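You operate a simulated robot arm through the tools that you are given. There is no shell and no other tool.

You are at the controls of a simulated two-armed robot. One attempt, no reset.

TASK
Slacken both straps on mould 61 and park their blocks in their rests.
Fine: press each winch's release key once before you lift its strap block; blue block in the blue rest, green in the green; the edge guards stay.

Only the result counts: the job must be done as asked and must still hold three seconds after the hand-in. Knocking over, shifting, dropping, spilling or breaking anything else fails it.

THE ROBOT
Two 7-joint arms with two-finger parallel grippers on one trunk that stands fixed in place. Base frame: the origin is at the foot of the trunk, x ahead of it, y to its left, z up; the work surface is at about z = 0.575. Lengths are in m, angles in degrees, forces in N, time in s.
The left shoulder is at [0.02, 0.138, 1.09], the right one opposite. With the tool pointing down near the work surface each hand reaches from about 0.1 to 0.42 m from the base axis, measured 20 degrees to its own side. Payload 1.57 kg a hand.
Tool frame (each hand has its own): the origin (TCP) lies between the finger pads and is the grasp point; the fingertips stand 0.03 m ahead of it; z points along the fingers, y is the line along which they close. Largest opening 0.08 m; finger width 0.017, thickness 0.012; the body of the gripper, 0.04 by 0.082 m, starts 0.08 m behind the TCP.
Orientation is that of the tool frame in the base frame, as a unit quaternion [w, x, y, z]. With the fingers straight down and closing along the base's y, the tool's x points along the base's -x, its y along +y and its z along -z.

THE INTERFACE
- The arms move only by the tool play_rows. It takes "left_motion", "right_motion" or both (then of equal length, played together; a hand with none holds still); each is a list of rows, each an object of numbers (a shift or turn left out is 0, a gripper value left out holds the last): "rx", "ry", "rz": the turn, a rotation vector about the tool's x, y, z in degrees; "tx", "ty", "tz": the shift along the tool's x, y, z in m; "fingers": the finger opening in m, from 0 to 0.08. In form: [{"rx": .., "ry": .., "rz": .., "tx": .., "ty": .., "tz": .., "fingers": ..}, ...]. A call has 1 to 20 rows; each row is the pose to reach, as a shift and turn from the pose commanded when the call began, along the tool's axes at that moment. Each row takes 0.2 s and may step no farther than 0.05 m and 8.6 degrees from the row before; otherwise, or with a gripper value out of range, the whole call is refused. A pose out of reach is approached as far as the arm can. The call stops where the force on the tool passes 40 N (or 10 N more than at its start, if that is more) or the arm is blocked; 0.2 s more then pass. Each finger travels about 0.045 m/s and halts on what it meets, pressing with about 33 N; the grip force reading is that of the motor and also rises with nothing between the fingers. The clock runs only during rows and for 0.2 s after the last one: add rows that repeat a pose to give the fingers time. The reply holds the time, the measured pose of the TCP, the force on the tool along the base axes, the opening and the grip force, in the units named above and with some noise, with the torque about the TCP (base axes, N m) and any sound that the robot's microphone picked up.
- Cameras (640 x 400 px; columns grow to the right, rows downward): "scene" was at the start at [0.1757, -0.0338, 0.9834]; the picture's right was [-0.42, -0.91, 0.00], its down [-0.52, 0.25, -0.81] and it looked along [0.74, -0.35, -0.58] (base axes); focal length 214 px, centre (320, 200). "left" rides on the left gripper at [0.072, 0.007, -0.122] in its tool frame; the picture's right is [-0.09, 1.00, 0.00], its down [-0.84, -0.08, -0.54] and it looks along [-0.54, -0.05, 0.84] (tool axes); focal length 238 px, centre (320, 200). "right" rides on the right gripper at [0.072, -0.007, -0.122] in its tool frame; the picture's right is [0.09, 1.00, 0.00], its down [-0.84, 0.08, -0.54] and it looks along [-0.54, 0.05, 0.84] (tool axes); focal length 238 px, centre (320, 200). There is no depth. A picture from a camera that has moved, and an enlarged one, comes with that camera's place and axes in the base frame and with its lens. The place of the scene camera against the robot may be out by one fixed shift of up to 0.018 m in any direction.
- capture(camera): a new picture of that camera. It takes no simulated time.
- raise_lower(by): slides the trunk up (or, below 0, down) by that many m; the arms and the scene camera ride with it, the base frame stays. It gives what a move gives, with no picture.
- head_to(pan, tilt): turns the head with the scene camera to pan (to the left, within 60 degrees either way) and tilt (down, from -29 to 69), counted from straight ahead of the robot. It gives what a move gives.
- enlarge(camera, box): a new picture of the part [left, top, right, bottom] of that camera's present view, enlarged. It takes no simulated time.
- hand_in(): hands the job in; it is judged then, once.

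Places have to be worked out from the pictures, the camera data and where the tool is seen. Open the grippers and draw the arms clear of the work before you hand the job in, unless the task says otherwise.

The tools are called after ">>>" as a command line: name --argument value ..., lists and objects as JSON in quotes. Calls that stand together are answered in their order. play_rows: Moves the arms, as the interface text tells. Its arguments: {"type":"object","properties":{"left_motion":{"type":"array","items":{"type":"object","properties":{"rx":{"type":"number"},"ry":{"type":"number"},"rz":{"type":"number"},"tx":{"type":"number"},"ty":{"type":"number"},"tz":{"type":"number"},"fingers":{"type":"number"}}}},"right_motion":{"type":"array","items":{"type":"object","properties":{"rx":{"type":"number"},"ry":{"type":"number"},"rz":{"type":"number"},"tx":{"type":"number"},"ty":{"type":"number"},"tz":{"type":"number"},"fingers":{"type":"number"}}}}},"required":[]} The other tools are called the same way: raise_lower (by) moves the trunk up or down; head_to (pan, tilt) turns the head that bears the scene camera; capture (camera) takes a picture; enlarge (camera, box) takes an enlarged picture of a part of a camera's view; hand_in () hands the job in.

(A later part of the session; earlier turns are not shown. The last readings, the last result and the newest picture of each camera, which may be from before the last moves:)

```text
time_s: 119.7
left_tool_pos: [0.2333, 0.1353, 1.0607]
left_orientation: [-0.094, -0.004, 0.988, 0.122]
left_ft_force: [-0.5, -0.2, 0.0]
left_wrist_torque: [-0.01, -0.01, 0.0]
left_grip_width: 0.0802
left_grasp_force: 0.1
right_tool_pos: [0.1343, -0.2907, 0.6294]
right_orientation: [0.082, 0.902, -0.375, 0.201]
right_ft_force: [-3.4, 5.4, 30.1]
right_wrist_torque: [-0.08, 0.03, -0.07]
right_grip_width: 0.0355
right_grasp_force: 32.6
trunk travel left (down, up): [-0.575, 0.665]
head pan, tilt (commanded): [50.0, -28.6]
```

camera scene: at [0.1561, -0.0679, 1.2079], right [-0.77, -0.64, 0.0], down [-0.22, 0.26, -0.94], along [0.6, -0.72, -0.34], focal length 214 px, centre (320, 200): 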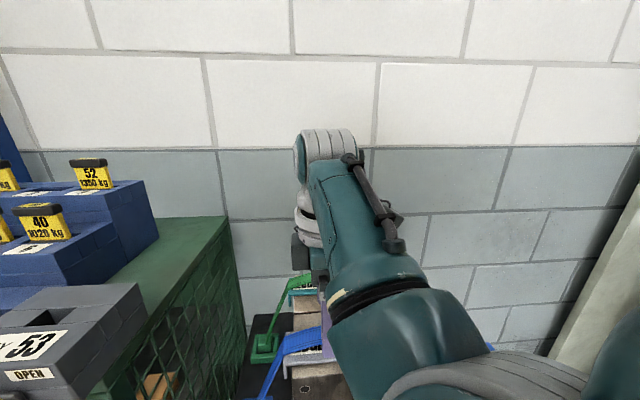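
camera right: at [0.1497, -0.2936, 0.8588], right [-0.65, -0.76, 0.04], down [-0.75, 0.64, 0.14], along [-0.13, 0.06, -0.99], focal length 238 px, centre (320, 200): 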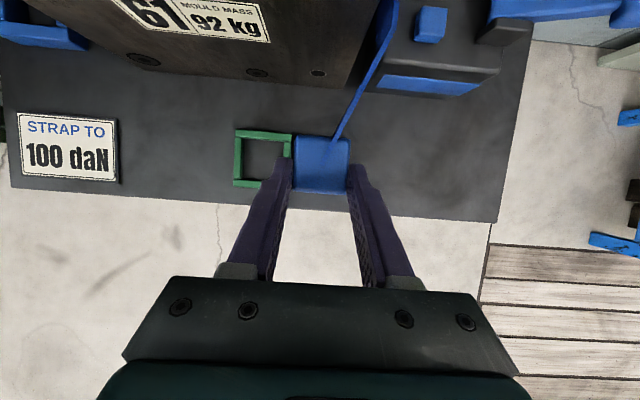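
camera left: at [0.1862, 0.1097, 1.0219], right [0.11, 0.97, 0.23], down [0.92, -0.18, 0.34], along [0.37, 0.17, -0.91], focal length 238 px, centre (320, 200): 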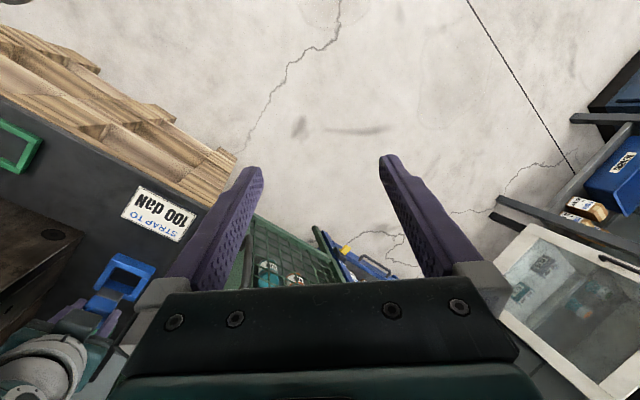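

Touchdown (30 N, floor reached at the same height as in the socket). I ease off 1.5 mm and open the fingers.

>>> play_rows --right_motion '[{"tx": 0.0006, "tz": -0.0014}, {"tx": 0.0006, "tz": -0.0014}, {"tx": 0.0006, "tz": -0.0014, "fingers": 0.045}, {"tx": 0.0006, "tz": -0.0014, "fingers": 0.055}, {"tx": 0.0006, "tz": -0.0014, "fingers": 0.055}]'

>>> enlarge --camera "right" --box '[260, 110, 390, 210]'

```text
time_s: 120.9
left_tool_pos: [0.2333, 0.1346, 1.0616]
left_orientation: [-0.093, -0.002, 0.988, 0.123]
left_ft_force: [-0.3, 0.0, 0.4]
left_wrist_torque: [-0.03, 0.02, -0.01]
left_grip_width: 0.0799
left_grasp_force: 0.1
right_tool_pos: [0.1342, -0.2917, 0.6306]
right_orientation: [0.083, 0.902, -0.374, 0.2]
right_ft_force: [-0.4, -0.6, 0.2]
right_wrist_torque: [0.0, 0.01, -0.01]
right_grip_width: 0.0551
right_grasp_force: 0.0
trunk travel left (down, up): [-0.575, 0.665]
head pan, tilt (commanded): [50.0, -28.6]
```

```text
4.00 times, centred on (325, 160) of right
camera zoom: at [0.1473, -0.2978, 0.771], right [-0.65, -0.76, 0.04], down [-0.75, 0.64, 0.14], along [-0.13, 0.06, -0.99], focal length 953 px, centre (300, 360)
```

zoom: 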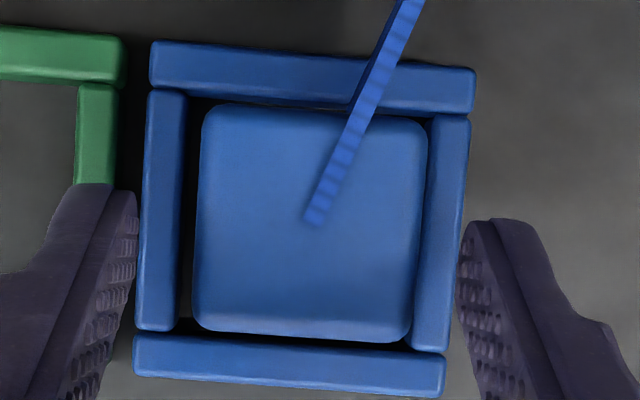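

The blue block sits square in the blue rest. I retreat along the tool axis and rise clear.

>>> play_rows --right_motion '[{"tz": -0.02}, {"tz": -0.04}, {"tx": 0.01, "tz": -0.065}, {"tx": 0.025, "tz": -0.1}, {"tx": 0.0423, "tz": -0.1408}, {"tx": 0.0423, "tz": -0.1408}]'

>>> capture --camera "right"

```text
time_s: 122.3
left_tool_pos: [0.2346, 0.1354, 1.0609]
left_orientation: [-0.094, -0.002, 0.988, 0.122]
left_ft_force: [0.1, -0.1, -0.4]
left_wrist_torque: [-0.04, -0.03, -0.02]
left_grip_width: 0.08
left_grasp_force: 0.1
right_tool_pos: [0.1196, -0.2771, 0.7769]
right_orientation: [0.083, 0.902, -0.373, 0.2]
right_ft_force: [0.5, -0.1, 0.7]
right_wrist_torque: [0.03, 0.0, 0.0]
right_grip_width: 0.0549
right_grasp_force: 0.1
trunk travel left (down, up): [-0.575, 0.665]
head pan, tilt (commanded): [50.0, -28.6]
```

```text
taken
camera right: at [0.1338, -0.2836, 0.9181], right [-0.65, -0.76, 0.04], down [-0.75, 0.65, 0.14], along [-0.13, 0.06, -0.99], focal length 238 px, centre (320, 200)
```

right: 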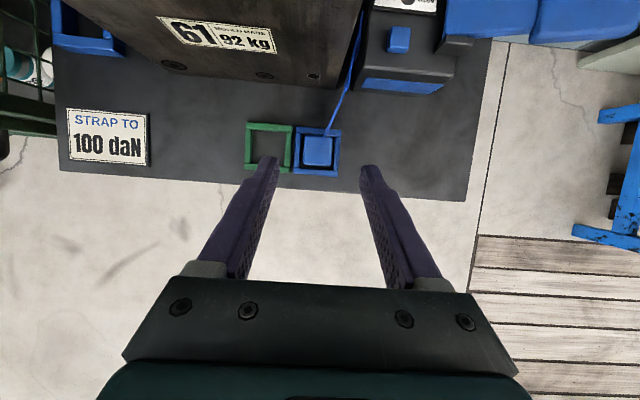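

Blue is parked. While overhead, I zoom on the green rest to fix its position.

>>> enlarge --camera "right" --box '[235, 110, 355, 190]'

```text
5.00 times, centred on (295, 150) of right
camera zoom: at [0.1338, -0.2836, 0.9181], right [-0.65, -0.76, 0.04], down [-0.75, 0.65, 0.14], along [-0.13, 0.06, -0.99], focal length 1192 px, centre (445, 450)
```

zoom: 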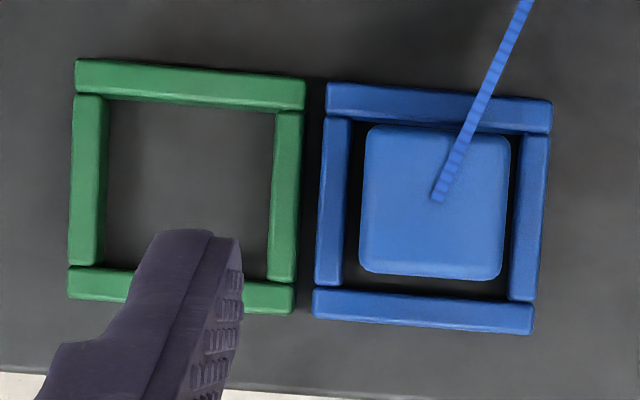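

Green rest centre is (0.191, −0.257). Now I raise the trunk 0.15 and carry the empty hand high over the mould to the corridor, leaning to 45° so the arm can reach the far green block.

>>> raise_lower --by 0.15

>>> play_rows --right_motion '[{"ry": 2, "tx": 0.0254, "ty": -0.029, "tz": -0.0028, "fingers": 0.07}, {"ry": 4, "tx": 0.0509, "ty": -0.0581, "tz": -0.0056, "fingers": 0.07}, {"ry": 6, "tx": 0.0763, "ty": -0.0871, "tz": -0.0085, "fingers": 0.07}, {"ry": 8, "tx": 0.1017, "ty": -0.1161, "tz": -0.0113, "fingers": 0.07}, {"ry": 10, "tx": 0.1272, "ty": -0.1452, "tz": -0.0141, "fingers": 0.07}, {"ry": 12, "tx": 0.1526, "ty": -0.1742, "tz": -0.0169, "fingers": 0.07}, {"ry": 14, "tx": 0.178, "ty": -0.2032, "tz": -0.0197, "fingers": 0.07}, {"ry": 16, "tx": 0.2034, "ty": -0.2322, "tz": -0.0226, "fingers": 0.07}, {"ry": 18, "tx": 0.2289, "ty": -0.2613, "tz": -0.0254, "fingers": 0.07}, {"ry": 20, "tx": 0.2543, "ty": -0.2903, "tz": -0.0282, "fingers": 0.07}, {"ry": 20, "tx": 0.2543, "ty": -0.2903, "tz": -0.0282, "fingers": 0.07}]'

>>> capture --camera "right"

```text
time_s: 124.0
left_tool_pos: [0.2329, 0.1356, 1.2108]
left_orientation: [-0.093, -0.003, 0.988, 0.123]
left_ft_force: [0.3, 0.4, 0.2]
left_wrist_torque: [-0.04, 0.01, 0.01]
left_grip_width: 0.08
left_grasp_force: 0.0
right_tool_pos: [0.12, -0.2758, 0.9271]
right_orientation: [0.082, 0.902, -0.374, 0.2]
right_ft_force: [0.9, -0.3, 0.3]
right_wrist_torque: [-0.03, 0.05, -0.01]
right_grip_width: 0.0551
right_grasp_force: 0.1
trunk travel left (down, up): [-0.725, 0.515]
head pan, tilt (commanded): [50.0, -28.6]
```

```text
time_s: 126.4
left_tool_pos: [0.234, 0.1356, 1.2103]
left_orientation: [-0.093, -0.003, 0.988, 0.122]
left_ft_force: [0.2, 0.5, 0.2]
left_wrist_torque: [-0.01, 0.01, 0.03]
left_grip_width: 0.0801
left_grasp_force: 0.0
right_tool_pos: [0.4806, -0.2265, 1.0582]
right_orientation: [0.147, 0.854, -0.354, 0.353]
right_ft_force: [0.0, -0.5, 0.1]
right_wrist_torque: [-0.01, 0.0, 0.05]
right_grip_width: 0.07
right_grasp_force: 0.0
trunk travel left (down, up): [-0.725, 0.515]
head pan, tilt (commanded): [50.0, -28.6]
```

```text
taken
camera right: at [0.4602, -0.1986, 1.1959], right [-0.66, -0.75, 0.06], down [-0.74, 0.64, -0.21], along [0.11, -0.18, -0.98], focal length 238 px, centre (320, 200)
```

right: 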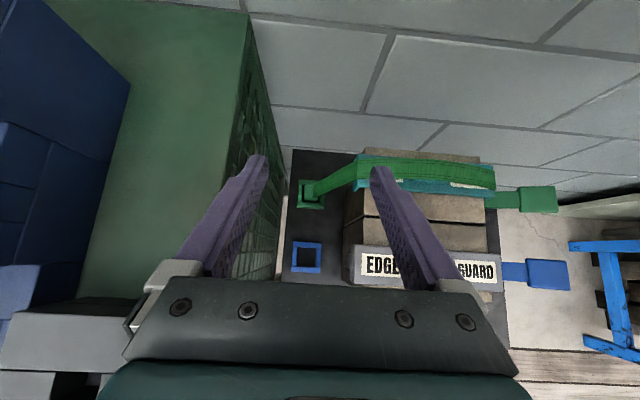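

On target. From here the hand camera sees the green anchor well; I zoom in to measure it.

>>> enlarge --camera "right" --box '[280, 165, 350, 225]'

>>> enlarge --camera "right" --box '[270, 120, 520, 300]'

```text
6.67 times, centred on (315, 195) of right
camera zoom: at [0.4602, -0.1986, 1.1959], right [-0.66, -0.75, 0.06], down [-0.74, 0.64, -0.21], along [0.11, -0.18, -0.98], focal length 1589 px, centre (353, 233)
```

zoom: 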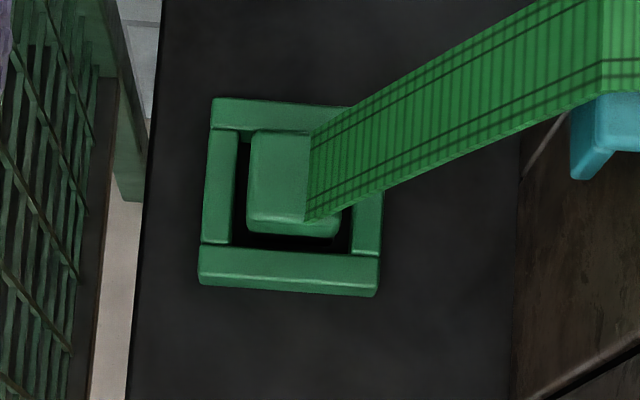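

```text
2.22 times, centred on (395, 210) of right
camera zoom: at [0.4602, -0.1986, 1.1959], right [-0.66, -0.75, 0.06], down [-0.74, 0.64, -0.21], along [0.11, -0.18, -0.98], focal length 530 px, centre (153, 178)
```

zoom: 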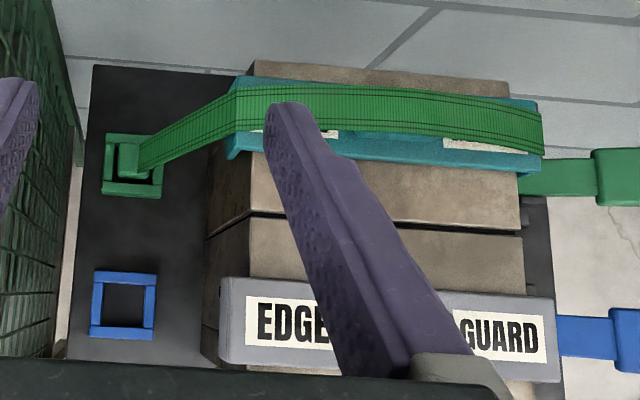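

Green block centre ≈ (0.559, −0.308). I lower the trunk in two steps with the hand in the corridor ahead of it.

>>> raise_lower --by -0.22

>>> capture --camera "right"

>>> capture --camera "left"

```text
time_s: 128.7
left_tool_pos: [0.2339, 0.1343, 0.9902]
left_orientation: [-0.094, -0.002, 0.988, 0.122]
left_ft_force: [0.8, 0.5, -0.1]
left_wrist_torque: [0.0, 0.0, -0.03]
left_grip_width: 0.08
left_grasp_force: 0.0
right_tool_pos: [0.4801, -0.2266, 0.838]
right_orientation: [0.146, 0.854, -0.354, 0.353]
right_ft_force: [0.7, -0.2, 0.1]
right_wrist_torque: [0.04, 0.01, -0.02]
right_grip_width: 0.0703
right_grasp_force: 0.1
trunk travel left (down, up): [-0.505, 0.735]
head pan, tilt (commanded): [50.0, -28.6]
```

```text
taken
camera right: at [0.4598, -0.1989, 0.9757], right [-0.66, -0.75, 0.06], down [-0.74, 0.64, -0.21], along [0.11, -0.18, -0.98], focal length 238 px, centre (320, 200)
```

right: 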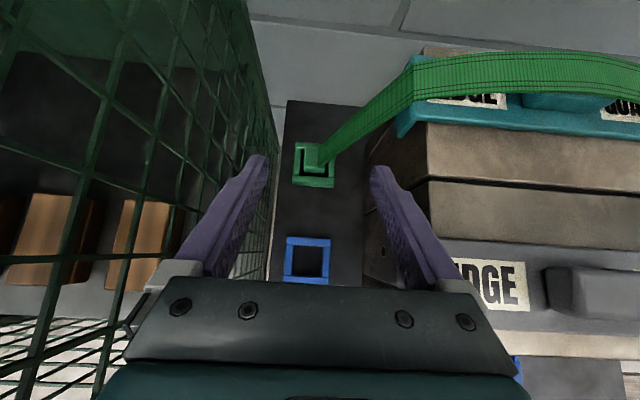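

```text
taken
camera left: at [0.1863, 0.1097, 1.122], right [0.11, 0.97, 0.23], down [0.92, -0.18, 0.34], along [0.37, 0.17, -0.91], focal length 238 px, centre (320, 200)
```

left: 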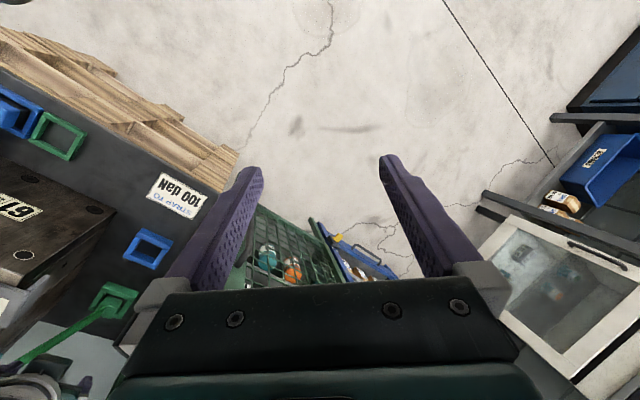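

>>> raise_lower --by -0.16

>>> capture --camera "right"

>>> enlarge --camera "right" --box '[250, 30, 390, 170]'

```text
time_s: 130.6
left_tool_pos: [0.2339, 0.135, 0.8304]
left_orientation: [-0.093, -0.002, 0.988, 0.122]
left_ft_force: [0.2, 0.5, -0.4]
left_wrist_torque: [-0.01, 0.03, 0.03]
left_grip_width: 0.0803
left_grasp_force: 0.0
right_tool_pos: [0.4814, -0.2269, 0.6787]
right_orientation: [0.146, 0.854, -0.354, 0.352]
right_ft_force: [0.3, -0.6, 0.5]
right_wrist_torque: [-0.02, 0.0, -0.02]
right_grip_width: 0.0699
right_grasp_force: 0.1
trunk travel left (down, up): [-0.345, 0.895]
head pan, tilt (commanded): [50.0, -28.6]
```

```text
taken
camera right: at [0.4598, -0.199, 0.8157], right [-0.66, -0.75, 0.06], down [-0.74, 0.64, -0.21], along [0.11, -0.18, -0.98], focal length 238 px, centre (320, 200)
```

right: 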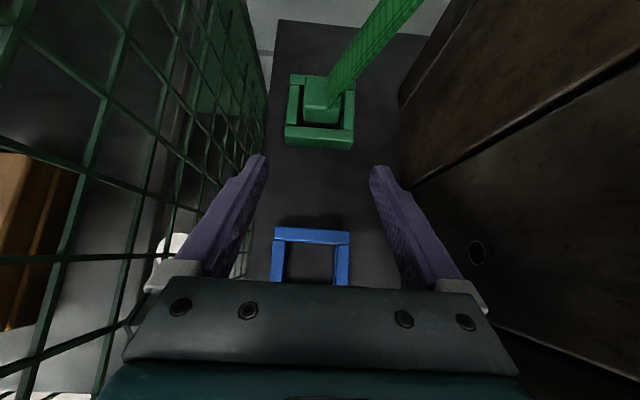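

```text
2.86 times, centred on (320, 100) of right
camera zoom: at [0.4598, -0.199, 0.8157], right [-0.66, -0.75, 0.06], down [-0.74, 0.64, -0.21], along [0.11, -0.18, -0.98], focal length 681 px, centre (320, 486)
```

zoom: 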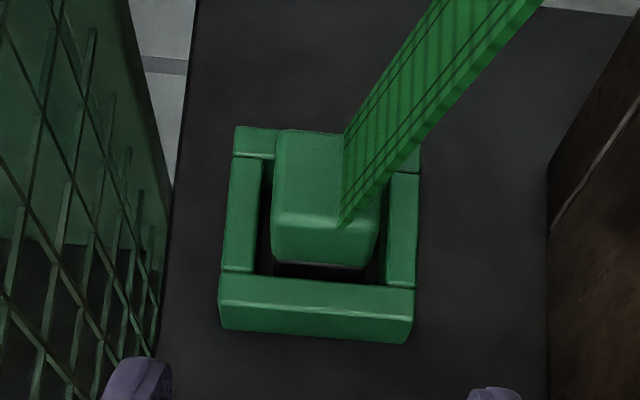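

Fingers are nearly centred on the green block (2 mm correction). I advance most of the way along the approach, watching for reach limits.

>>> play_rows --right_motion '[{"tx": 0.006, "ty": 0.001, "tz": 0.022}, {"tx": 0.012, "ty": 0.0019, "tz": 0.044}, {"tx": 0.0185, "ty": 0.0019, "tz": 0.067}, {"tx": 0.0185, "ty": 0.0019, "tz": 0.067}]'

>>> capture --camera "right"

>>> enlarge --camera "right" --box '[220, 60, 420, 200]'

```text
time_s: 131.6
left_tool_pos: [0.2264, 0.1466, 0.8303]
left_orientation: [-0.096, -0.003, 0.987, 0.128]
left_ft_force: [0.1, -0.6, 0.0]
left_wrist_torque: [0.0, 0.02, -0.03]
left_grip_width: 0.08
left_grasp_force: 0.1
right_tool_pos: [0.5148, -0.2524, 0.6406]
right_orientation: [0.138, 0.857, -0.352, 0.351]
right_ft_force: [-0.4, -0.1, -0.3]
right_wrist_torque: [-0.01, 0.0, -0.02]
right_grip_width: 0.0702
right_grasp_force: 0.2
trunk travel left (down, up): [-0.345, 0.895]
head pan, tilt (commanded): [50.0, -28.6]
```

```text
taken
camera right: at [0.4938, -0.2266, 0.7777], right [-0.65, -0.76, 0.05], down [-0.75, 0.63, -0.2], along [0.12, -0.17, -0.98], focal length 238 px, centre (320, 200)
```

right: 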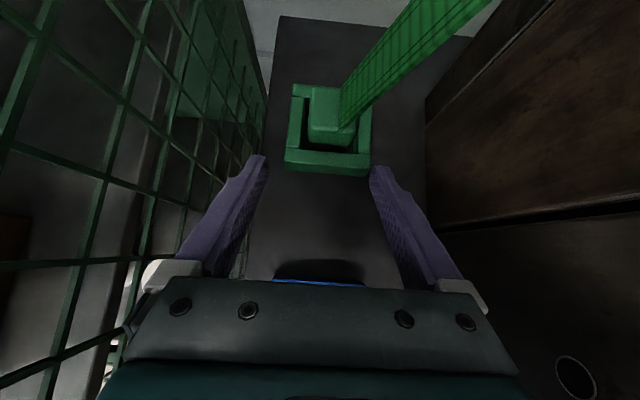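

```text
2.86 times, centred on (320, 130) of right
camera zoom: at [0.4938, -0.2266, 0.7777], right [-0.65, -0.76, 0.05], down [-0.75, 0.63, -0.2], along [0.12, -0.17, -0.98], focal length 681 px, centre (320, 400)
```

zoom: 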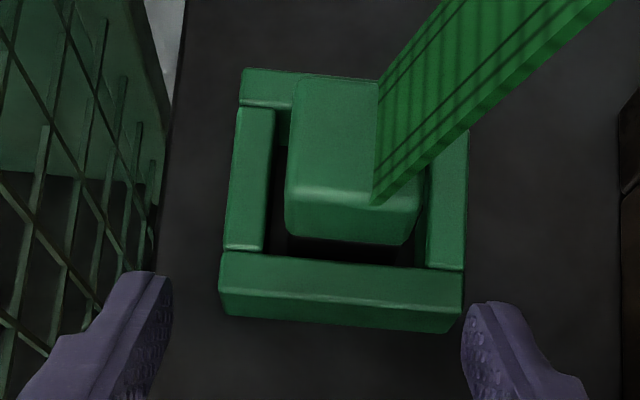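

The left hand got nudged 1 cm — the right elbow is meeting it. I back the right hand off to its previous pose first, then look.

>>> play_rows --right_motion '[{"tx": -0.006, "tz": -0.022}, {"tx": -0.0125, "tz": -0.045}, {"tx": -0.0185, "ty": -0.0019, "tz": -0.067}, {"tx": -0.0185, "ty": -0.0019, "tz": -0.067}]'

>>> capture --camera "scene"

>>> capture --camera "left"

```text
time_s: 132.6
left_tool_pos: [0.2344, 0.135, 0.8308]
left_orientation: [-0.094, -0.002, 0.988, 0.123]
left_ft_force: [-1.1, 0.1, 0.4]
left_wrist_torque: [0.01, -0.02, 0.0]
left_grip_width: 0.0802
left_grasp_force: 0.1
right_tool_pos: [0.4805, -0.2284, 0.6793]
right_orientation: [0.147, 0.854, -0.354, 0.353]
right_ft_force: [-0.2, 0.6, 0.3]
right_wrist_torque: [-0.02, -0.01, -0.02]
right_grip_width: 0.0697
right_grasp_force: 0.0
trunk travel left (down, up): [-0.345, 0.895]
head pan, tilt (commanded): [50.0, -28.6]
```

```text
taken
camera scene: at [0.1393, 0.0546, 0.9602], right [0.77, -0.64, 0.0], down [0.31, 0.37, -0.88], along [0.56, 0.67, 0.48], focal length 214 px, centre (320, 200)
```

scene: 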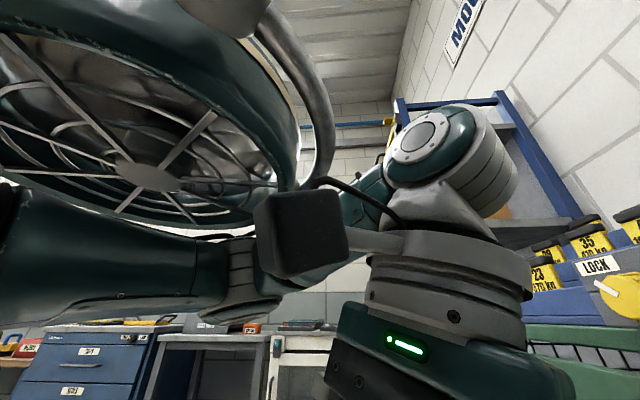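

```text
taken
camera left: at [0.1864, 0.1095, 0.9619], right [0.11, 0.97, 0.23], down [0.92, -0.18, 0.34], along [0.37, 0.17, -0.91], focal length 238 px, centre (320, 200)
```

left: 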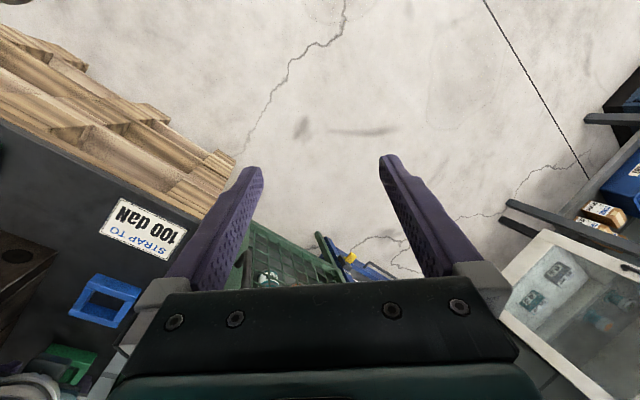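

The turned head sits right next to the left hand's camera, so the elbow pushed the head into it. I move the left hand forward and left into open space to make room.

>>> play_rows --left_motion '[{"tx": -0.0223, "ty": 0.0077, "tz": -0.0024}, {"tx": -0.0446, "ty": 0.0154, "tz": -0.0048}, {"tx": -0.0669, "ty": 0.0231, "tz": -0.0071}, {"tx": -0.0892, "ty": 0.0308, "tz": -0.0095}, {"tx": -0.0892, "ty": 0.0308, "tz": -0.0095}]'

>>> capture --camera "left"

>>> head_to --pan 0 --tilt -29

>>> capture --camera "scene"

```text
time_s: 133.8
left_tool_pos: [0.3233, 0.1668, 0.8306]
left_orientation: [-0.096, -0.003, 0.988, 0.123]
left_ft_force: [-0.1, -0.4, -0.8]
left_wrist_torque: [-0.02, -0.02, -0.02]
left_grip_width: 0.0801
left_grasp_force: 0.1
right_tool_pos: [0.4793, -0.2274, 0.6767]
right_orientation: [0.147, 0.853, -0.356, 0.352]
right_ft_force: [0.4, 0.3, -0.5]
right_wrist_torque: [0.0, 0.01, 0.0]
right_grip_width: 0.07
right_grasp_force: 0.0
trunk travel left (down, up): [-0.345, 0.895]
head pan, tilt (commanded): [50.0, -28.6]
```

```text
taken
camera left: at [0.2772, 0.1406, 0.9613], right [0.11, 0.97, 0.23], down [0.92, -0.18, 0.34], along [0.37, 0.17, -0.91], focal length 238 px, centre (320, 200)
```

left: 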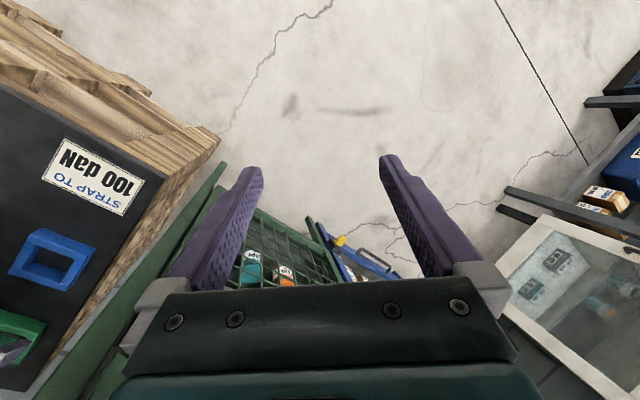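

```text
time_s: 134.9
left_tool_pos: [0.3232, 0.165, 0.8309]
left_orientation: [-0.096, -0.002, 0.988, 0.123]
left_ft_force: [-0.3, -0.1, 0.2]
left_wrist_torque: [0.02, 0.0, 0.0]
left_grip_width: 0.0799
left_grasp_force: 0.0
right_tool_pos: [0.4807, -0.2276, 0.6767]
right_orientation: [0.146, 0.854, -0.355, 0.352]
right_ft_force: [0.6, -0.3, -0.3]
right_wrist_torque: [-0.02, 0.03, 0.02]
right_grip_width: 0.07
right_grasp_force: 0.0
trunk travel left (down, up): [-0.345, 0.895]
head pan, tilt (commanded): [0.0, -28.6]
```

```text
taken
camera scene: at [0.1631, 0.0035, 0.9602], right [0.0, -1.0, 0.0], down [0.48, 0.0, -0.88], along [0.88, 0.0, 0.48], focal length 214 px, centre (320, 200)
```

scene: 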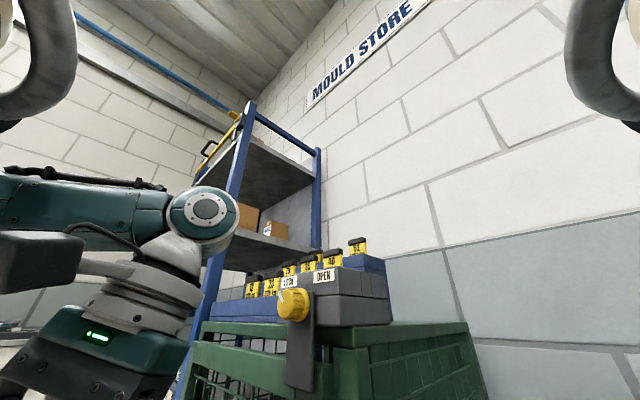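

>>> head_to --pan 0 --tilt 10

>>> capture --camera "scene"

```text
time_s: 136.0
left_tool_pos: [0.3232, 0.1653, 0.8294]
left_orientation: [-0.096, -0.001, 0.988, 0.124]
left_ft_force: [-0.4, 0.1, -0.6]
left_wrist_torque: [-0.01, -0.02, 0.0]
left_grip_width: 0.0801
left_grasp_force: 0.0
right_tool_pos: [0.4813, -0.2289, 0.6777]
right_orientation: [0.147, 0.854, -0.355, 0.352]
right_ft_force: [-1.1, 0.1, 0.2]
right_wrist_torque: [0.03, -0.01, 0.02]
right_grip_width: 0.0698
right_grasp_force: 0.1
trunk travel left (down, up): [-0.345, 0.895]
head pan, tilt (commanded): [0.0, 10.0]
```

```text
taken
camera scene: at [0.1891, 0.0034, 0.9042], right [0.0, -1.0, 0.0], down [-0.17, 0.0, -0.98], along [0.98, 0.0, -0.17], focal length 214 px, centre (320, 200)
```

scene: 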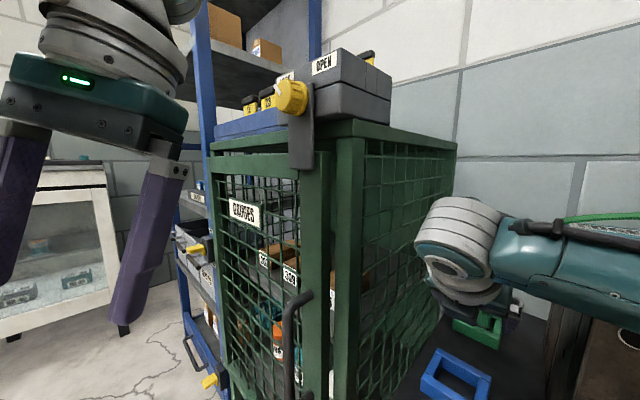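

The forearm now runs in front of the mould's corner. I check the guards and forearm clearance from the head at another angle.

>>> head_to --pan -35 --tilt 25

>>> capture --camera "scene"

```text
time_s: 137.0
left_tool_pos: [0.3222, 0.1642, 0.8306]
left_orientation: [-0.096, -0.001, 0.988, 0.124]
left_ft_force: [-0.1, 0.3, 0.1]
left_wrist_torque: [0.0, 0.04, 0.03]
left_grip_width: 0.0799
left_grasp_force: 0.0
right_tool_pos: [0.4808, -0.2285, 0.6784]
right_orientation: [0.146, 0.854, -0.354, 0.353]
right_ft_force: [-0.6, 0.1, 0.6]
right_wrist_torque: [0.0, 0.01, 0.01]
right_grip_width: 0.0699
right_grasp_force: 0.0
trunk travel left (down, up): [-0.345, 0.895]
head pan, tilt (commanded): [-35.0, 25.0]
```

```text
taken
camera scene: at [0.1717, -0.0494, 0.8798], right [-0.57, -0.82, 0.0], down [-0.35, 0.24, -0.91], along [0.74, -0.52, -0.42], focal length 214 px, centre (320, 200)
```

scene: 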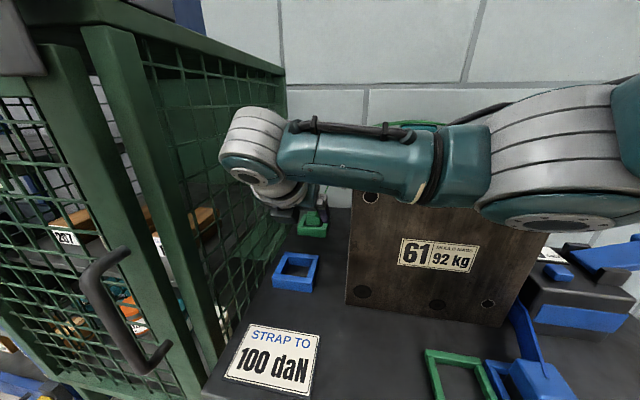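

The elbow is swung out right, so the forearm would foul the mould's corner on the way to green; I won't force it. I lift straight back up out of the corridor and check the guards are untouched.

>>> raise_lower --by 0.36

>>> capture --camera "right"

>>> head_to --pan -45 --tilt 45

>>> capture --camera "scene"

```text
time_s: 140.5
left_tool_pos: [0.3236, 0.1655, 1.1901]
left_orientation: [-0.096, -0.002, 0.988, 0.123]
left_ft_force: [0.2, -0.1, 0.8]
left_wrist_torque: [0.02, 0.03, -0.04]
left_grip_width: 0.08
left_grasp_force: 0.0
right_tool_pos: [0.4815, -0.2281, 1.0384]
right_orientation: [0.146, 0.853, -0.354, 0.353]
right_ft_force: [-0.9, -0.8, 0.4]
right_wrist_torque: [0.03, 0.02, -0.02]
right_grip_width: 0.0698
right_grasp_force: 0.0
trunk travel left (down, up): [-0.705, 0.535]
head pan, tilt (commanded): [-35.0, 25.0]
```

```text
taken
camera right: at [0.4599, -0.1998, 1.1751], right [-0.66, -0.75, 0.06], down [-0.74, 0.64, -0.21], along [0.11, -0.18, -0.98], focal length 238 px, centre (320, 200)
```

right: 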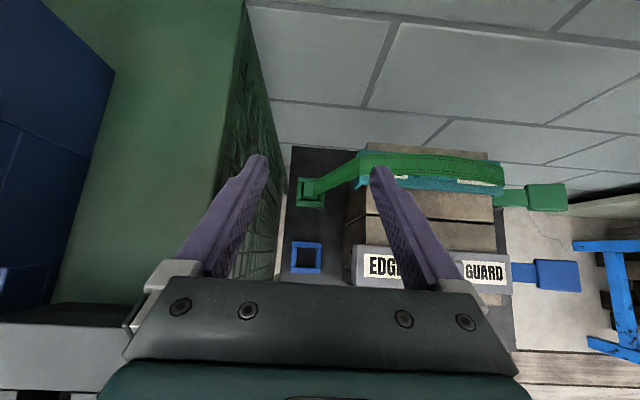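

```text
time_s: 141.3
left_tool_pos: [0.3237, 0.1654, 1.1903]
left_orientation: [-0.096, -0.002, 0.988, 0.124]
left_ft_force: [0.2, 0.3, -0.3]
left_wrist_torque: [-0.01, -0.02, -0.02]
left_grip_width: 0.0799
left_grasp_force: 0.0
right_tool_pos: [0.4813, -0.2274, 1.0373]
right_orientation: [0.146, 0.854, -0.354, 0.353]
right_ft_force: [0.0, 0.8, -0.5]
right_wrist_torque: [-0.01, -0.01, 0.02]
right_grip_width: 0.07
right_grasp_force: 0.1
trunk travel left (down, up): [-0.705, 0.535]
head pan, tilt (commanded): [-45.0, 45.0]
```

```text
taken
camera scene: at [0.1537, -0.0541, 1.2092], right [-0.71, -0.71, 0.0], down [-0.5, 0.5, -0.71], along [0.5, -0.5, -0.71], focal length 214 px, centre (320, 200)
```

scene: 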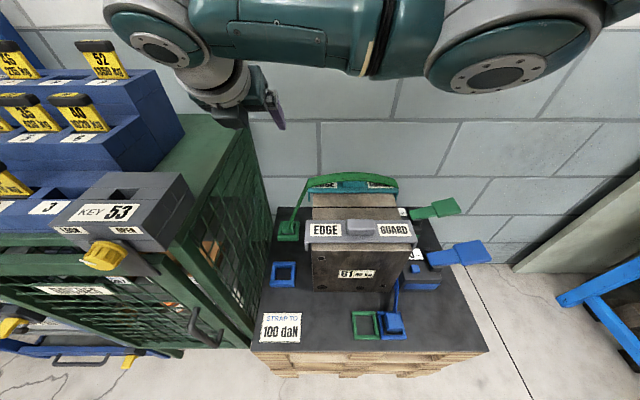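

The guards look in place; I zoom in to make sure, and check the parked blue block.

>>> enlarge --camera "scene" --box '[255, 160, 475, 350]'

>>> enlarge --camera "right" --box '[340, 140, 520, 300]'

```text
2.11 times, centred on (365, 255) of scene
camera zoom: at [0.1537, -0.0541, 1.2092], right [-0.71, -0.71, 0.0], down [-0.5, 0.5, -0.71], along [0.5, -0.5, -0.71], focal length 452 px, centre (225, 84)
```

zoom: 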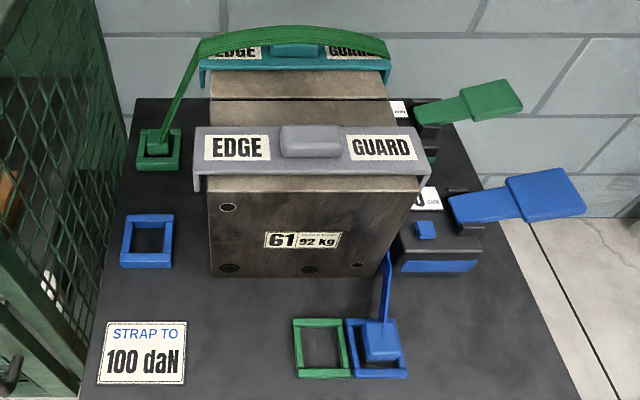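

```text
2.50 times, centred on (430, 220) of right
camera zoom: at [0.46, -0.1998, 1.1751], right [-0.66, -0.75, 0.06], down [-0.74, 0.64, -0.21], along [0.11, -0.18, -0.98], focal length 596 px, centre (45, 150)
```

zoom: 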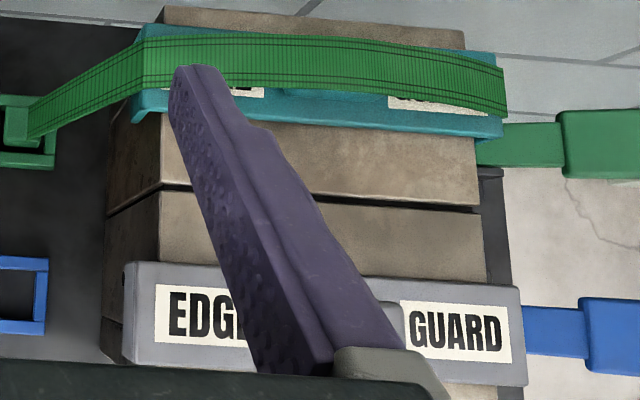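

The guards, mould and parked blue block are all in place. To change how the elbow hangs, I'll go back over to the winch side and sweep in again as before (that gave an elbow-down arm). First to open space above the mould, upright.

>>> play_rows --right_motion '[{"ry": -7.5, "tx": -0.013, "ty": 0.024, "tz": -0.0135}, {"ry": -15, "tx": -0.026, "ty": 0.0481, "tz": -0.0269}, {"ry": -22.5, "tx": -0.039, "ty": 0.0721, "tz": -0.0404}, {"ry": -30, "tx": -0.0521, "ty": 0.0961, "tz": -0.0538}, {"ry": -37.5, "tx": -0.0651, "ty": 0.1202, "tz": -0.0673}, {"ry": -45, "tx": -0.0781, "ty": 0.1442, "tz": -0.0807}, {"ry": -45, "tx": -0.0781, "ty": 0.1442, "tz": -0.0807}]'

>>> play_rows --right_motion '[{"rz": 8}, {"rz": 16}, {"rz": 24}, {"rz": 32}, {"rz": 40}, {"rz": 48}, {"rz": 56}, {"rz": 64}, {"rz": 72}, {"rz": 80}, {"rz": 88}, {"rz": 90}, {"rz": 90}]'

>>> capture --camera "scene"

```text
time_s: 142.9
left_tool_pos: [0.3232, 0.165, 1.1906]
left_orientation: [-0.095, -0.001, 0.988, 0.124]
left_ft_force: [0.8, -0.2, 0.5]
left_wrist_torque: [0.02, 0.03, 0.01]
left_grip_width: 0.08
left_grasp_force: 0.0
right_tool_pos: [0.2974, -0.2482, 1.0407]
right_orientation: [0.0, 0.924, -0.383, -0.001]
right_ft_force: [0.8, 0.7, -0.4]
right_wrist_torque: [0.01, -0.02, -0.01]
right_grip_width: 0.07
right_grasp_force: 0.0
trunk travel left (down, up): [-0.705, 0.535]
head pan, tilt (commanded): [-45.0, 45.0]
```

```text
time_s: 145.7
left_tool_pos: [0.3236, 0.1651, 1.1905]
left_orientation: [-0.096, -0.002, 0.988, 0.123]
left_ft_force: [0.4, -0.1, -0.5]
left_wrist_torque: [0.02, -0.02, 0.03]
left_grip_width: 0.08
left_grasp_force: 0.1
right_tool_pos: [0.2991, -0.2497, 1.0388]
right_orientation: [-0.002, -0.381, 0.925, 0.001]
right_ft_force: [0.6, -0.5, -0.3]
right_wrist_torque: [0.03, -0.03, -0.04]
right_grip_width: 0.0698
right_grasp_force: 0.1
trunk travel left (down, up): [-0.705, 0.535]
head pan, tilt (commanded): [-45.0, 45.0]
```

```text
taken
camera scene: at [0.1536, -0.0541, 1.2092], right [-0.71, -0.71, 0.0], down [-0.5, 0.5, -0.71], along [0.5, -0.5, -0.71], focal length 214 px, centre (320, 200)
```

scene: 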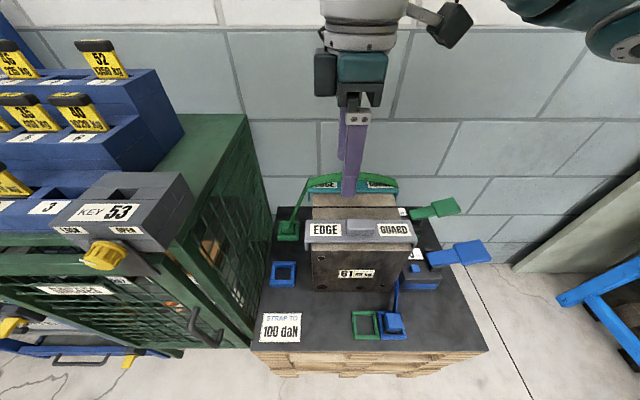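

>>> play_rows --right_motion '[{"rx": 3.15, "ry": -1.0, "rz": -0.2, "tx": 0.0283, "ty": -0.0236, "tz": 0.001, "fingers": 0.03}, {"rx": 6.3, "ry": -2.0, "rz": -0.45, "tx": 0.0566, "ty": -0.0473, "tz": 0.002}, {"rx": 9.45, "ry": -3.0, "rz": -0.7, "tx": 0.0849, "ty": -0.0709, "tz": 0.003}, {"rx": 12.6, "ry": -4.0, "rz": -0.9, "tx": 0.1133, "ty": -0.0945, "tz": 0.0045}, {"rx": 15.75, "ry": -5.0, "rz": -1.1, "tx": 0.1416, "ty": -0.1181, "tz": 0.006}, {"rx": 18.9, "ry": -6.0, "rz": -1.4, "tx": 0.1699, "ty": -0.1418, "tz": 0.007}, {"rx": 22.05, "ry": -7.0, "rz": -1.6, "tx": 0.1982, "ty": -0.1654, "tz": 0.008}, {"rx": 25.2, "ry": -7.96, "rz": -1.83, "tx": 0.2265, "ty": -0.189, "tz": 0.009}, {"rx": 25.2, "ry": -7.96, "rz": -1.83, "tx": 0.2265, "ty": -0.189, "tz": 0.009}]'

>>> head_to --pan -60 --tilt 15

>>> capture --camera "scene"

```text
time_s: 147.7
left_tool_pos: [0.3232, 0.1641, 1.1901]
left_orientation: [-0.096, -0.002, 0.988, 0.123]
left_ft_force: [0.1, -0.3, 0.5]
left_wrist_torque: [0.0, -0.02, -0.02]
left_grip_width: 0.0801
left_grasp_force: 0.0
right_tool_pos: [0.2746, -0.5455, 1.0307]
right_orientation: [0.147, -0.386, 0.894, -0.176]
right_ft_force: [0.4, -0.4, -0.2]
right_wrist_torque: [-0.02, -0.03, -0.02]
right_grip_width: 0.0301
right_grasp_force: 0.0
trunk travel left (down, up): [-0.705, 0.535]
head pan, tilt (commanded): [-45.0, 45.0]
```

```text
time_s: 148.7
left_tool_pos: [0.3237, 0.1657, 1.1899]
left_orientation: [-0.095, -0.002, 0.988, 0.123]
left_ft_force: [1.2, 0.2, -0.5]
left_wrist_torque: [0.02, -0.03, 0.0]
left_grip_width: 0.0801
left_grasp_force: 0.1
right_tool_pos: [0.2736, -0.5442, 1.0295]
right_orientation: [0.146, -0.386, 0.894, -0.174]
right_ft_force: [-0.7, -0.4, 0.0]
right_wrist_torque: [-0.01, 0.01, -0.01]
right_grip_width: 0.0298
right_grasp_force: 0.0
trunk travel left (down, up): [-0.705, 0.535]
head pan, tilt (commanded): [-60.0, 15.0]
```

```text
taken
camera scene: at [0.1429, -0.0775, 1.2559], right [-0.87, -0.5, 0.0], down [-0.13, 0.22, -0.97], along [0.48, -0.84, -0.26], focal length 214 px, centre (320, 200)
```

scene: 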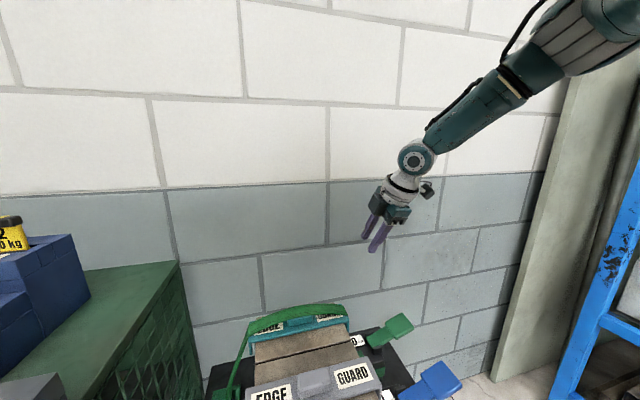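

The elbow is up and back again, as it was before. I repeat the same sweep to the corridor side that previously left the elbow hanging down.

>>> play_rows --right_motion '[{"rx": 0.84, "ry": 0.22, "rz": 7.45, "tx": -0.0253, "ty": 0.0148, "tz": 0.0023}, {"rx": 1.68, "ry": 0.44, "rz": 14.91, "tx": -0.0506, "ty": 0.0295, "tz": 0.0046}, {"rx": 2.52, "ry": 0.67, "rz": 22.36, "tx": -0.076, "ty": 0.0443, "tz": 0.0069}, {"rx": 3.36, "ry": 0.89, "rz": 29.81, "tx": -0.1013, "ty": 0.0591, "tz": 0.0092}, {"rx": 4.2, "ry": 1.11, "rz": 37.27, "tx": -0.1266, "ty": 0.0738, "tz": 0.0115}, {"rx": 5.04, "ry": 1.33, "rz": 44.72, "tx": -0.1519, "ty": 0.0886, "tz": 0.0138}, {"rx": 5.88, "ry": 1.55, "rz": 52.17, "tx": -0.1772, "ty": 0.1034, "tz": 0.0161}, {"rx": 6.72, "ry": 1.77, "rz": 59.63, "tx": -0.2025, "ty": 0.1181, "tz": 0.0184}, {"rx": 7.56, "ry": 2.0, "rz": 67.08, "tx": -0.2279, "ty": 0.1329, "tz": 0.0207}, {"rx": 8.4, "ry": 2.22, "rz": 74.53, "tx": -0.2532, "ty": 0.1477, "tz": 0.023}, {"rx": 9.24, "ry": 2.44, "rz": 81.99, "tx": -0.2785, "ty": 0.1624, "tz": 0.0253}, {"rx": 10.08, "ry": 2.66, "rz": 89.44, "tx": -0.3038, "ty": 0.1772, "tz": 0.0276}, {"rx": 10.08, "ry": 2.66, "rz": 89.44, "tx": -0.3038, "ty": 0.1772, "tz": 0.0276}]'

>>> capture --camera "scene"

```text
time_s: 151.5
left_tool_pos: [0.3236, 0.1652, 1.19]
left_orientation: [-0.096, -0.002, 0.988, 0.124]
left_ft_force: [0.1, 0.2, 0.1]
left_wrist_torque: [-0.03, 0.01, -0.01]
left_grip_width: 0.08
left_grasp_force: 0.1
right_tool_pos: [0.3696, -0.2104, 0.9672]
right_orientation: [0.239, 0.371, 0.892, -0.098]
right_ft_force: [-0.5, 0.8, 0.1]
right_wrist_torque: [-0.01, -0.02, 0.0]
right_grip_width: 0.0298
right_grasp_force: 0.1
trunk travel left (down, up): [-0.705, 0.535]
head pan, tilt (commanded): [-60.0, 15.0]
```

```text
taken
camera scene: at [0.1429, -0.0774, 1.256], right [-0.87, -0.5, 0.0], down [-0.13, 0.22, -0.97], along [0.48, -0.84, -0.26], focal length 214 px, centre (320, 200)
```

scene: 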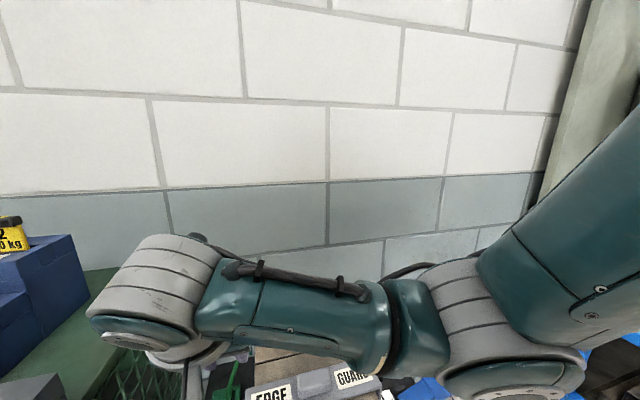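

Elbow is now lower. I flip the hand about its own axis (camera to the far side) in place.

>>> play_rows --right_motion '[{"rz": -8}, {"rz": -16}, {"rz": -24}, {"rz": -32}, {"rz": -40}, {"rz": -48}, {"rz": -56}, {"rz": -64}, {"rz": -72}, {"rz": -80}, {"rz": -88}, {"rz": -90}, {"rz": -90}]'

>>> play_rows --right_motion '[{"rz": -8}, {"rz": -16}, {"rz": -24}, {"rz": -32}, {"rz": -40}, {"rz": -48}, {"rz": -56}, {"rz": -64}, {"rz": -72}, {"rz": -80}, {"rz": -88}, {"rz": -90}, {"rz": -90}]'

>>> capture --camera "scene"

```text
time_s: 154.3
left_tool_pos: [0.3228, 0.1656, 1.1897]
left_orientation: [-0.096, -0.002, 0.988, 0.123]
left_ft_force: [-0.7, 0.0, 0.0]
left_wrist_torque: [-0.02, 0.01, 0.01]
left_grip_width: 0.0802
left_grasp_force: 0.0
right_tool_pos: [0.3696, -0.2104, 0.9686]
right_orientation: [0.098, -0.37, 0.893, -0.239]
right_ft_force: [-0.4, 0.1, 0.2]
right_wrist_torque: [0.0, -0.01, -0.02]
right_grip_width: 0.0305
right_grasp_force: 0.0
trunk travel left (down, up): [-0.705, 0.535]
head pan, tilt (commanded): [-60.0, 15.0]
```

```text
time_s: 157.1
left_tool_pos: [0.3237, 0.1652, 1.1897]
left_orientation: [-0.097, -0.002, 0.988, 0.123]
left_ft_force: [0.8, -0.6, 0.1]
left_wrist_torque: [0.01, 0.0, 0.03]
left_grip_width: 0.0801
left_grasp_force: 0.1
right_tool_pos: [0.3714, -0.2101, 0.9696]
right_orientation: [0.1, 0.893, -0.37, 0.238]
right_ft_force: [-0.4, 0.8, 0.5]
right_wrist_torque: [-0.02, 0.0, 0.0]
right_grip_width: 0.0302
right_grasp_force: 0.2
trunk travel left (down, up): [-0.705, 0.535]
head pan, tilt (commanded): [-60.0, 15.0]
```

```text
taken
camera scene: at [0.1429, -0.0775, 1.256], right [-0.87, -0.5, 0.0], down [-0.13, 0.22, -0.97], along [0.48, -0.84, -0.26], focal length 214 px, centre (320, 200)
```

scene: 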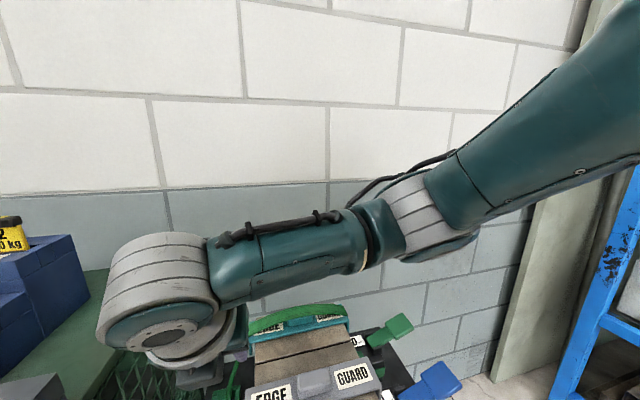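

Interesting — flipping swings the elbow out, so for green the un-flipped hand (yaw −45°) gives the elbow-down arm I need. I turn the head up-left out of the way (left hand has moved clear) and flip back.

>>> head_to --pan 40 --tilt -29

>>> play_rows --right_motion '[{"rz": 8}, {"rz": 16}, {"rz": 24}, {"rz": 32}, {"rz": 40}, {"rz": 48}, {"rz": 56}, {"rz": 64}, {"rz": 72}, {"rz": 80}, {"rz": 88}, {"rz": 90}]'

>>> play_rows --right_motion '[{"rz": 8}, {"rz": 16}, {"rz": 24}, {"rz": 32}, {"rz": 40}, {"rz": 48}, {"rz": 56}, {"rz": 64}, {"rz": 72}, {"rz": 80}, {"rz": 88}, {"rz": 90}, {"rz": 90}]'

>>> capture --camera "left"

```text
time_s: 158.8
left_tool_pos: [0.3237, 0.1638, 1.1897]
left_orientation: [-0.096, -0.001, 0.988, 0.123]
left_ft_force: [0.0, 0.4, 0.1]
left_wrist_torque: [0.0, 0.02, -0.02]
left_grip_width: 0.0801
left_grasp_force: 0.0
right_tool_pos: [0.3698, -0.211, 0.9696]
right_orientation: [0.099, 0.892, -0.37, 0.238]
right_ft_force: [0.3, 0.4, -0.3]
right_wrist_torque: [0.0, 0.03, 0.05]
right_grip_width: 0.03
right_grasp_force: 0.1
trunk travel left (down, up): [-0.705, 0.535]
head pan, tilt (commanded): [40.0, -28.6]
```

```text
time_s: 161.4
left_tool_pos: [0.324, 0.1651, 1.1889]
left_orientation: [-0.096, -0.002, 0.988, 0.124]
left_ft_force: [-0.1, 0.5, 0.7]
left_wrist_torque: [0.01, -0.01, 0.01]
left_grip_width: 0.0801
left_grasp_force: 0.1
right_tool_pos: [0.3698, -0.2101, 0.9698]
right_orientation: [0.098, -0.368, 0.893, -0.239]
right_ft_force: [-0.4, -0.5, 0.8]
right_wrist_torque: [-0.03, 0.0, 0.0]
right_grip_width: 0.0299
right_grasp_force: 0.1
trunk travel left (down, up): [-0.705, 0.535]
head pan, tilt (commanded): [40.0, -28.6]
```

```text
time_s: 164.2
left_tool_pos: [0.3237, 0.1657, 1.1895]
left_orientation: [-0.096, -0.001, 0.988, 0.124]
left_ft_force: [-0.1, 1.0, -0.6]
left_wrist_torque: [0.02, 0.02, 0.02]
left_grip_width: 0.0796
left_grasp_force: 0.1
right_tool_pos: [0.3701, -0.2113, 0.9693]
right_orientation: [0.239, 0.371, 0.892, -0.099]
right_ft_force: [0.1, -0.2, 0.1]
right_wrist_torque: [0.02, 0.0, 0.01]
right_grip_width: 0.0302
right_grasp_force: 0.1
trunk travel left (down, up): [-0.705, 0.535]
head pan, tilt (commanded): [40.0, -28.6]
```

```text
taken
camera left: at [0.2767, 0.1396, 1.3214], right [0.11, 0.97, 0.23], down [0.92, -0.18, 0.34], along [0.37, 0.17, -0.91], focal length 238 px, centre (320, 200)
```

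left: 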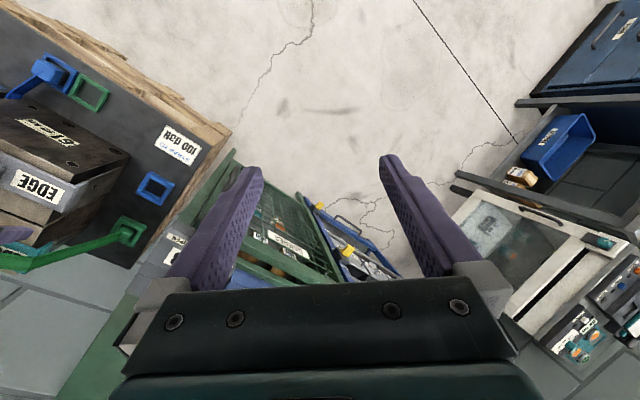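

>>> play_rows --right_motion '[{"ry": -3.75, "tx": -0.028, "ty": 0.0165, "tz": -0.0042}, {"ry": -7.5, "tx": -0.0561, "ty": 0.033, "tz": -0.0085}, {"ry": -11.25, "tx": -0.0842, "ty": 0.0495, "tz": -0.0127}, {"ry": -15, "tx": -0.1122, "ty": 0.066, "tz": -0.0169}, {"ry": -15, "tx": -0.1122, "ty": 0.066, "tz": -0.0169}]'

>>> capture --camera "right"

>>> head_to --pan -30 --tilt -10

>>> capture --camera "scene"

```text
time_s: 165.4
left_tool_pos: [0.324, 0.1653, 1.1901]
left_orientation: [-0.095, -0.002, 0.988, 0.123]
left_ft_force: [0.6, 0.4, 0.6]
left_wrist_torque: [-0.02, -0.02, 0.01]
left_grip_width: 0.0801
left_grasp_force: 0.0
right_tool_pos: [0.479, -0.2271, 1.0389]
right_orientation: [0.352, 0.354, 0.854, -0.146]
right_ft_force: [0.9, -0.1, -0.9]
right_wrist_torque: [-0.01, -0.02, 0.03]
right_grip_width: 0.03
right_grasp_force: 0.1
trunk travel left (down, up): [-0.705, 0.535]
head pan, tilt (commanded): [40.0, -28.6]
```

```text
taken
camera right: at [0.3758, -0.1368, 1.0751], right [0.66, 0.75, -0.06], down [0.2, -0.09, 0.97], along [0.72, -0.66, -0.21], focal length 238 px, centre (320, 200)
```

right: 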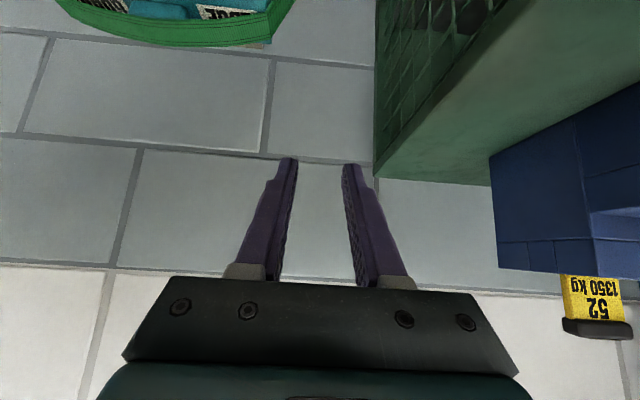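

```text
time_s: 166.9
left_tool_pos: [0.324, 0.1653, 1.1892]
left_orientation: [-0.095, -0.002, 0.988, 0.123]
left_ft_force: [0.1, -0.4, -0.6]
left_wrist_torque: [-0.04, 0.0, 0.04]
left_grip_width: 0.0801
left_grasp_force: 0.1
right_tool_pos: [0.4774, -0.227, 1.0384]
right_orientation: [0.353, 0.353, 0.854, -0.146]
right_ft_force: [0.5, 0.2, -0.5]
right_wrist_torque: [0.0, -0.01, 0.02]
right_grip_width: 0.03
right_grasp_force: 0.1
trunk travel left (down, up): [-0.705, 0.535]
head pan, tilt (commanded): [-30.0, -10.0]
```

```text
taken
camera scene: at [0.1692, -0.0387, 1.2954], right [-0.5, -0.87, 0.0], down [0.15, -0.09, -0.98], along [0.85, -0.49, 0.17], focal length 214 px, centre (320, 200)
```

scene: 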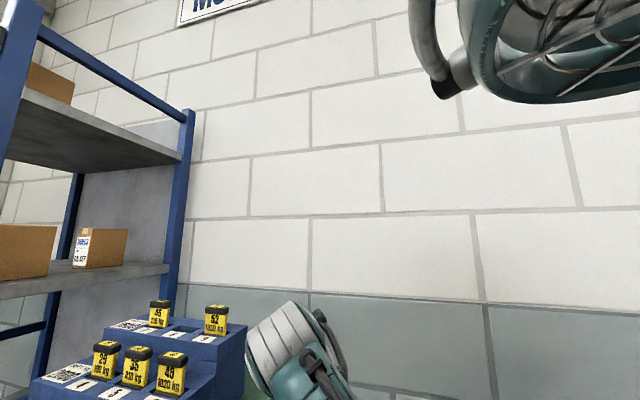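

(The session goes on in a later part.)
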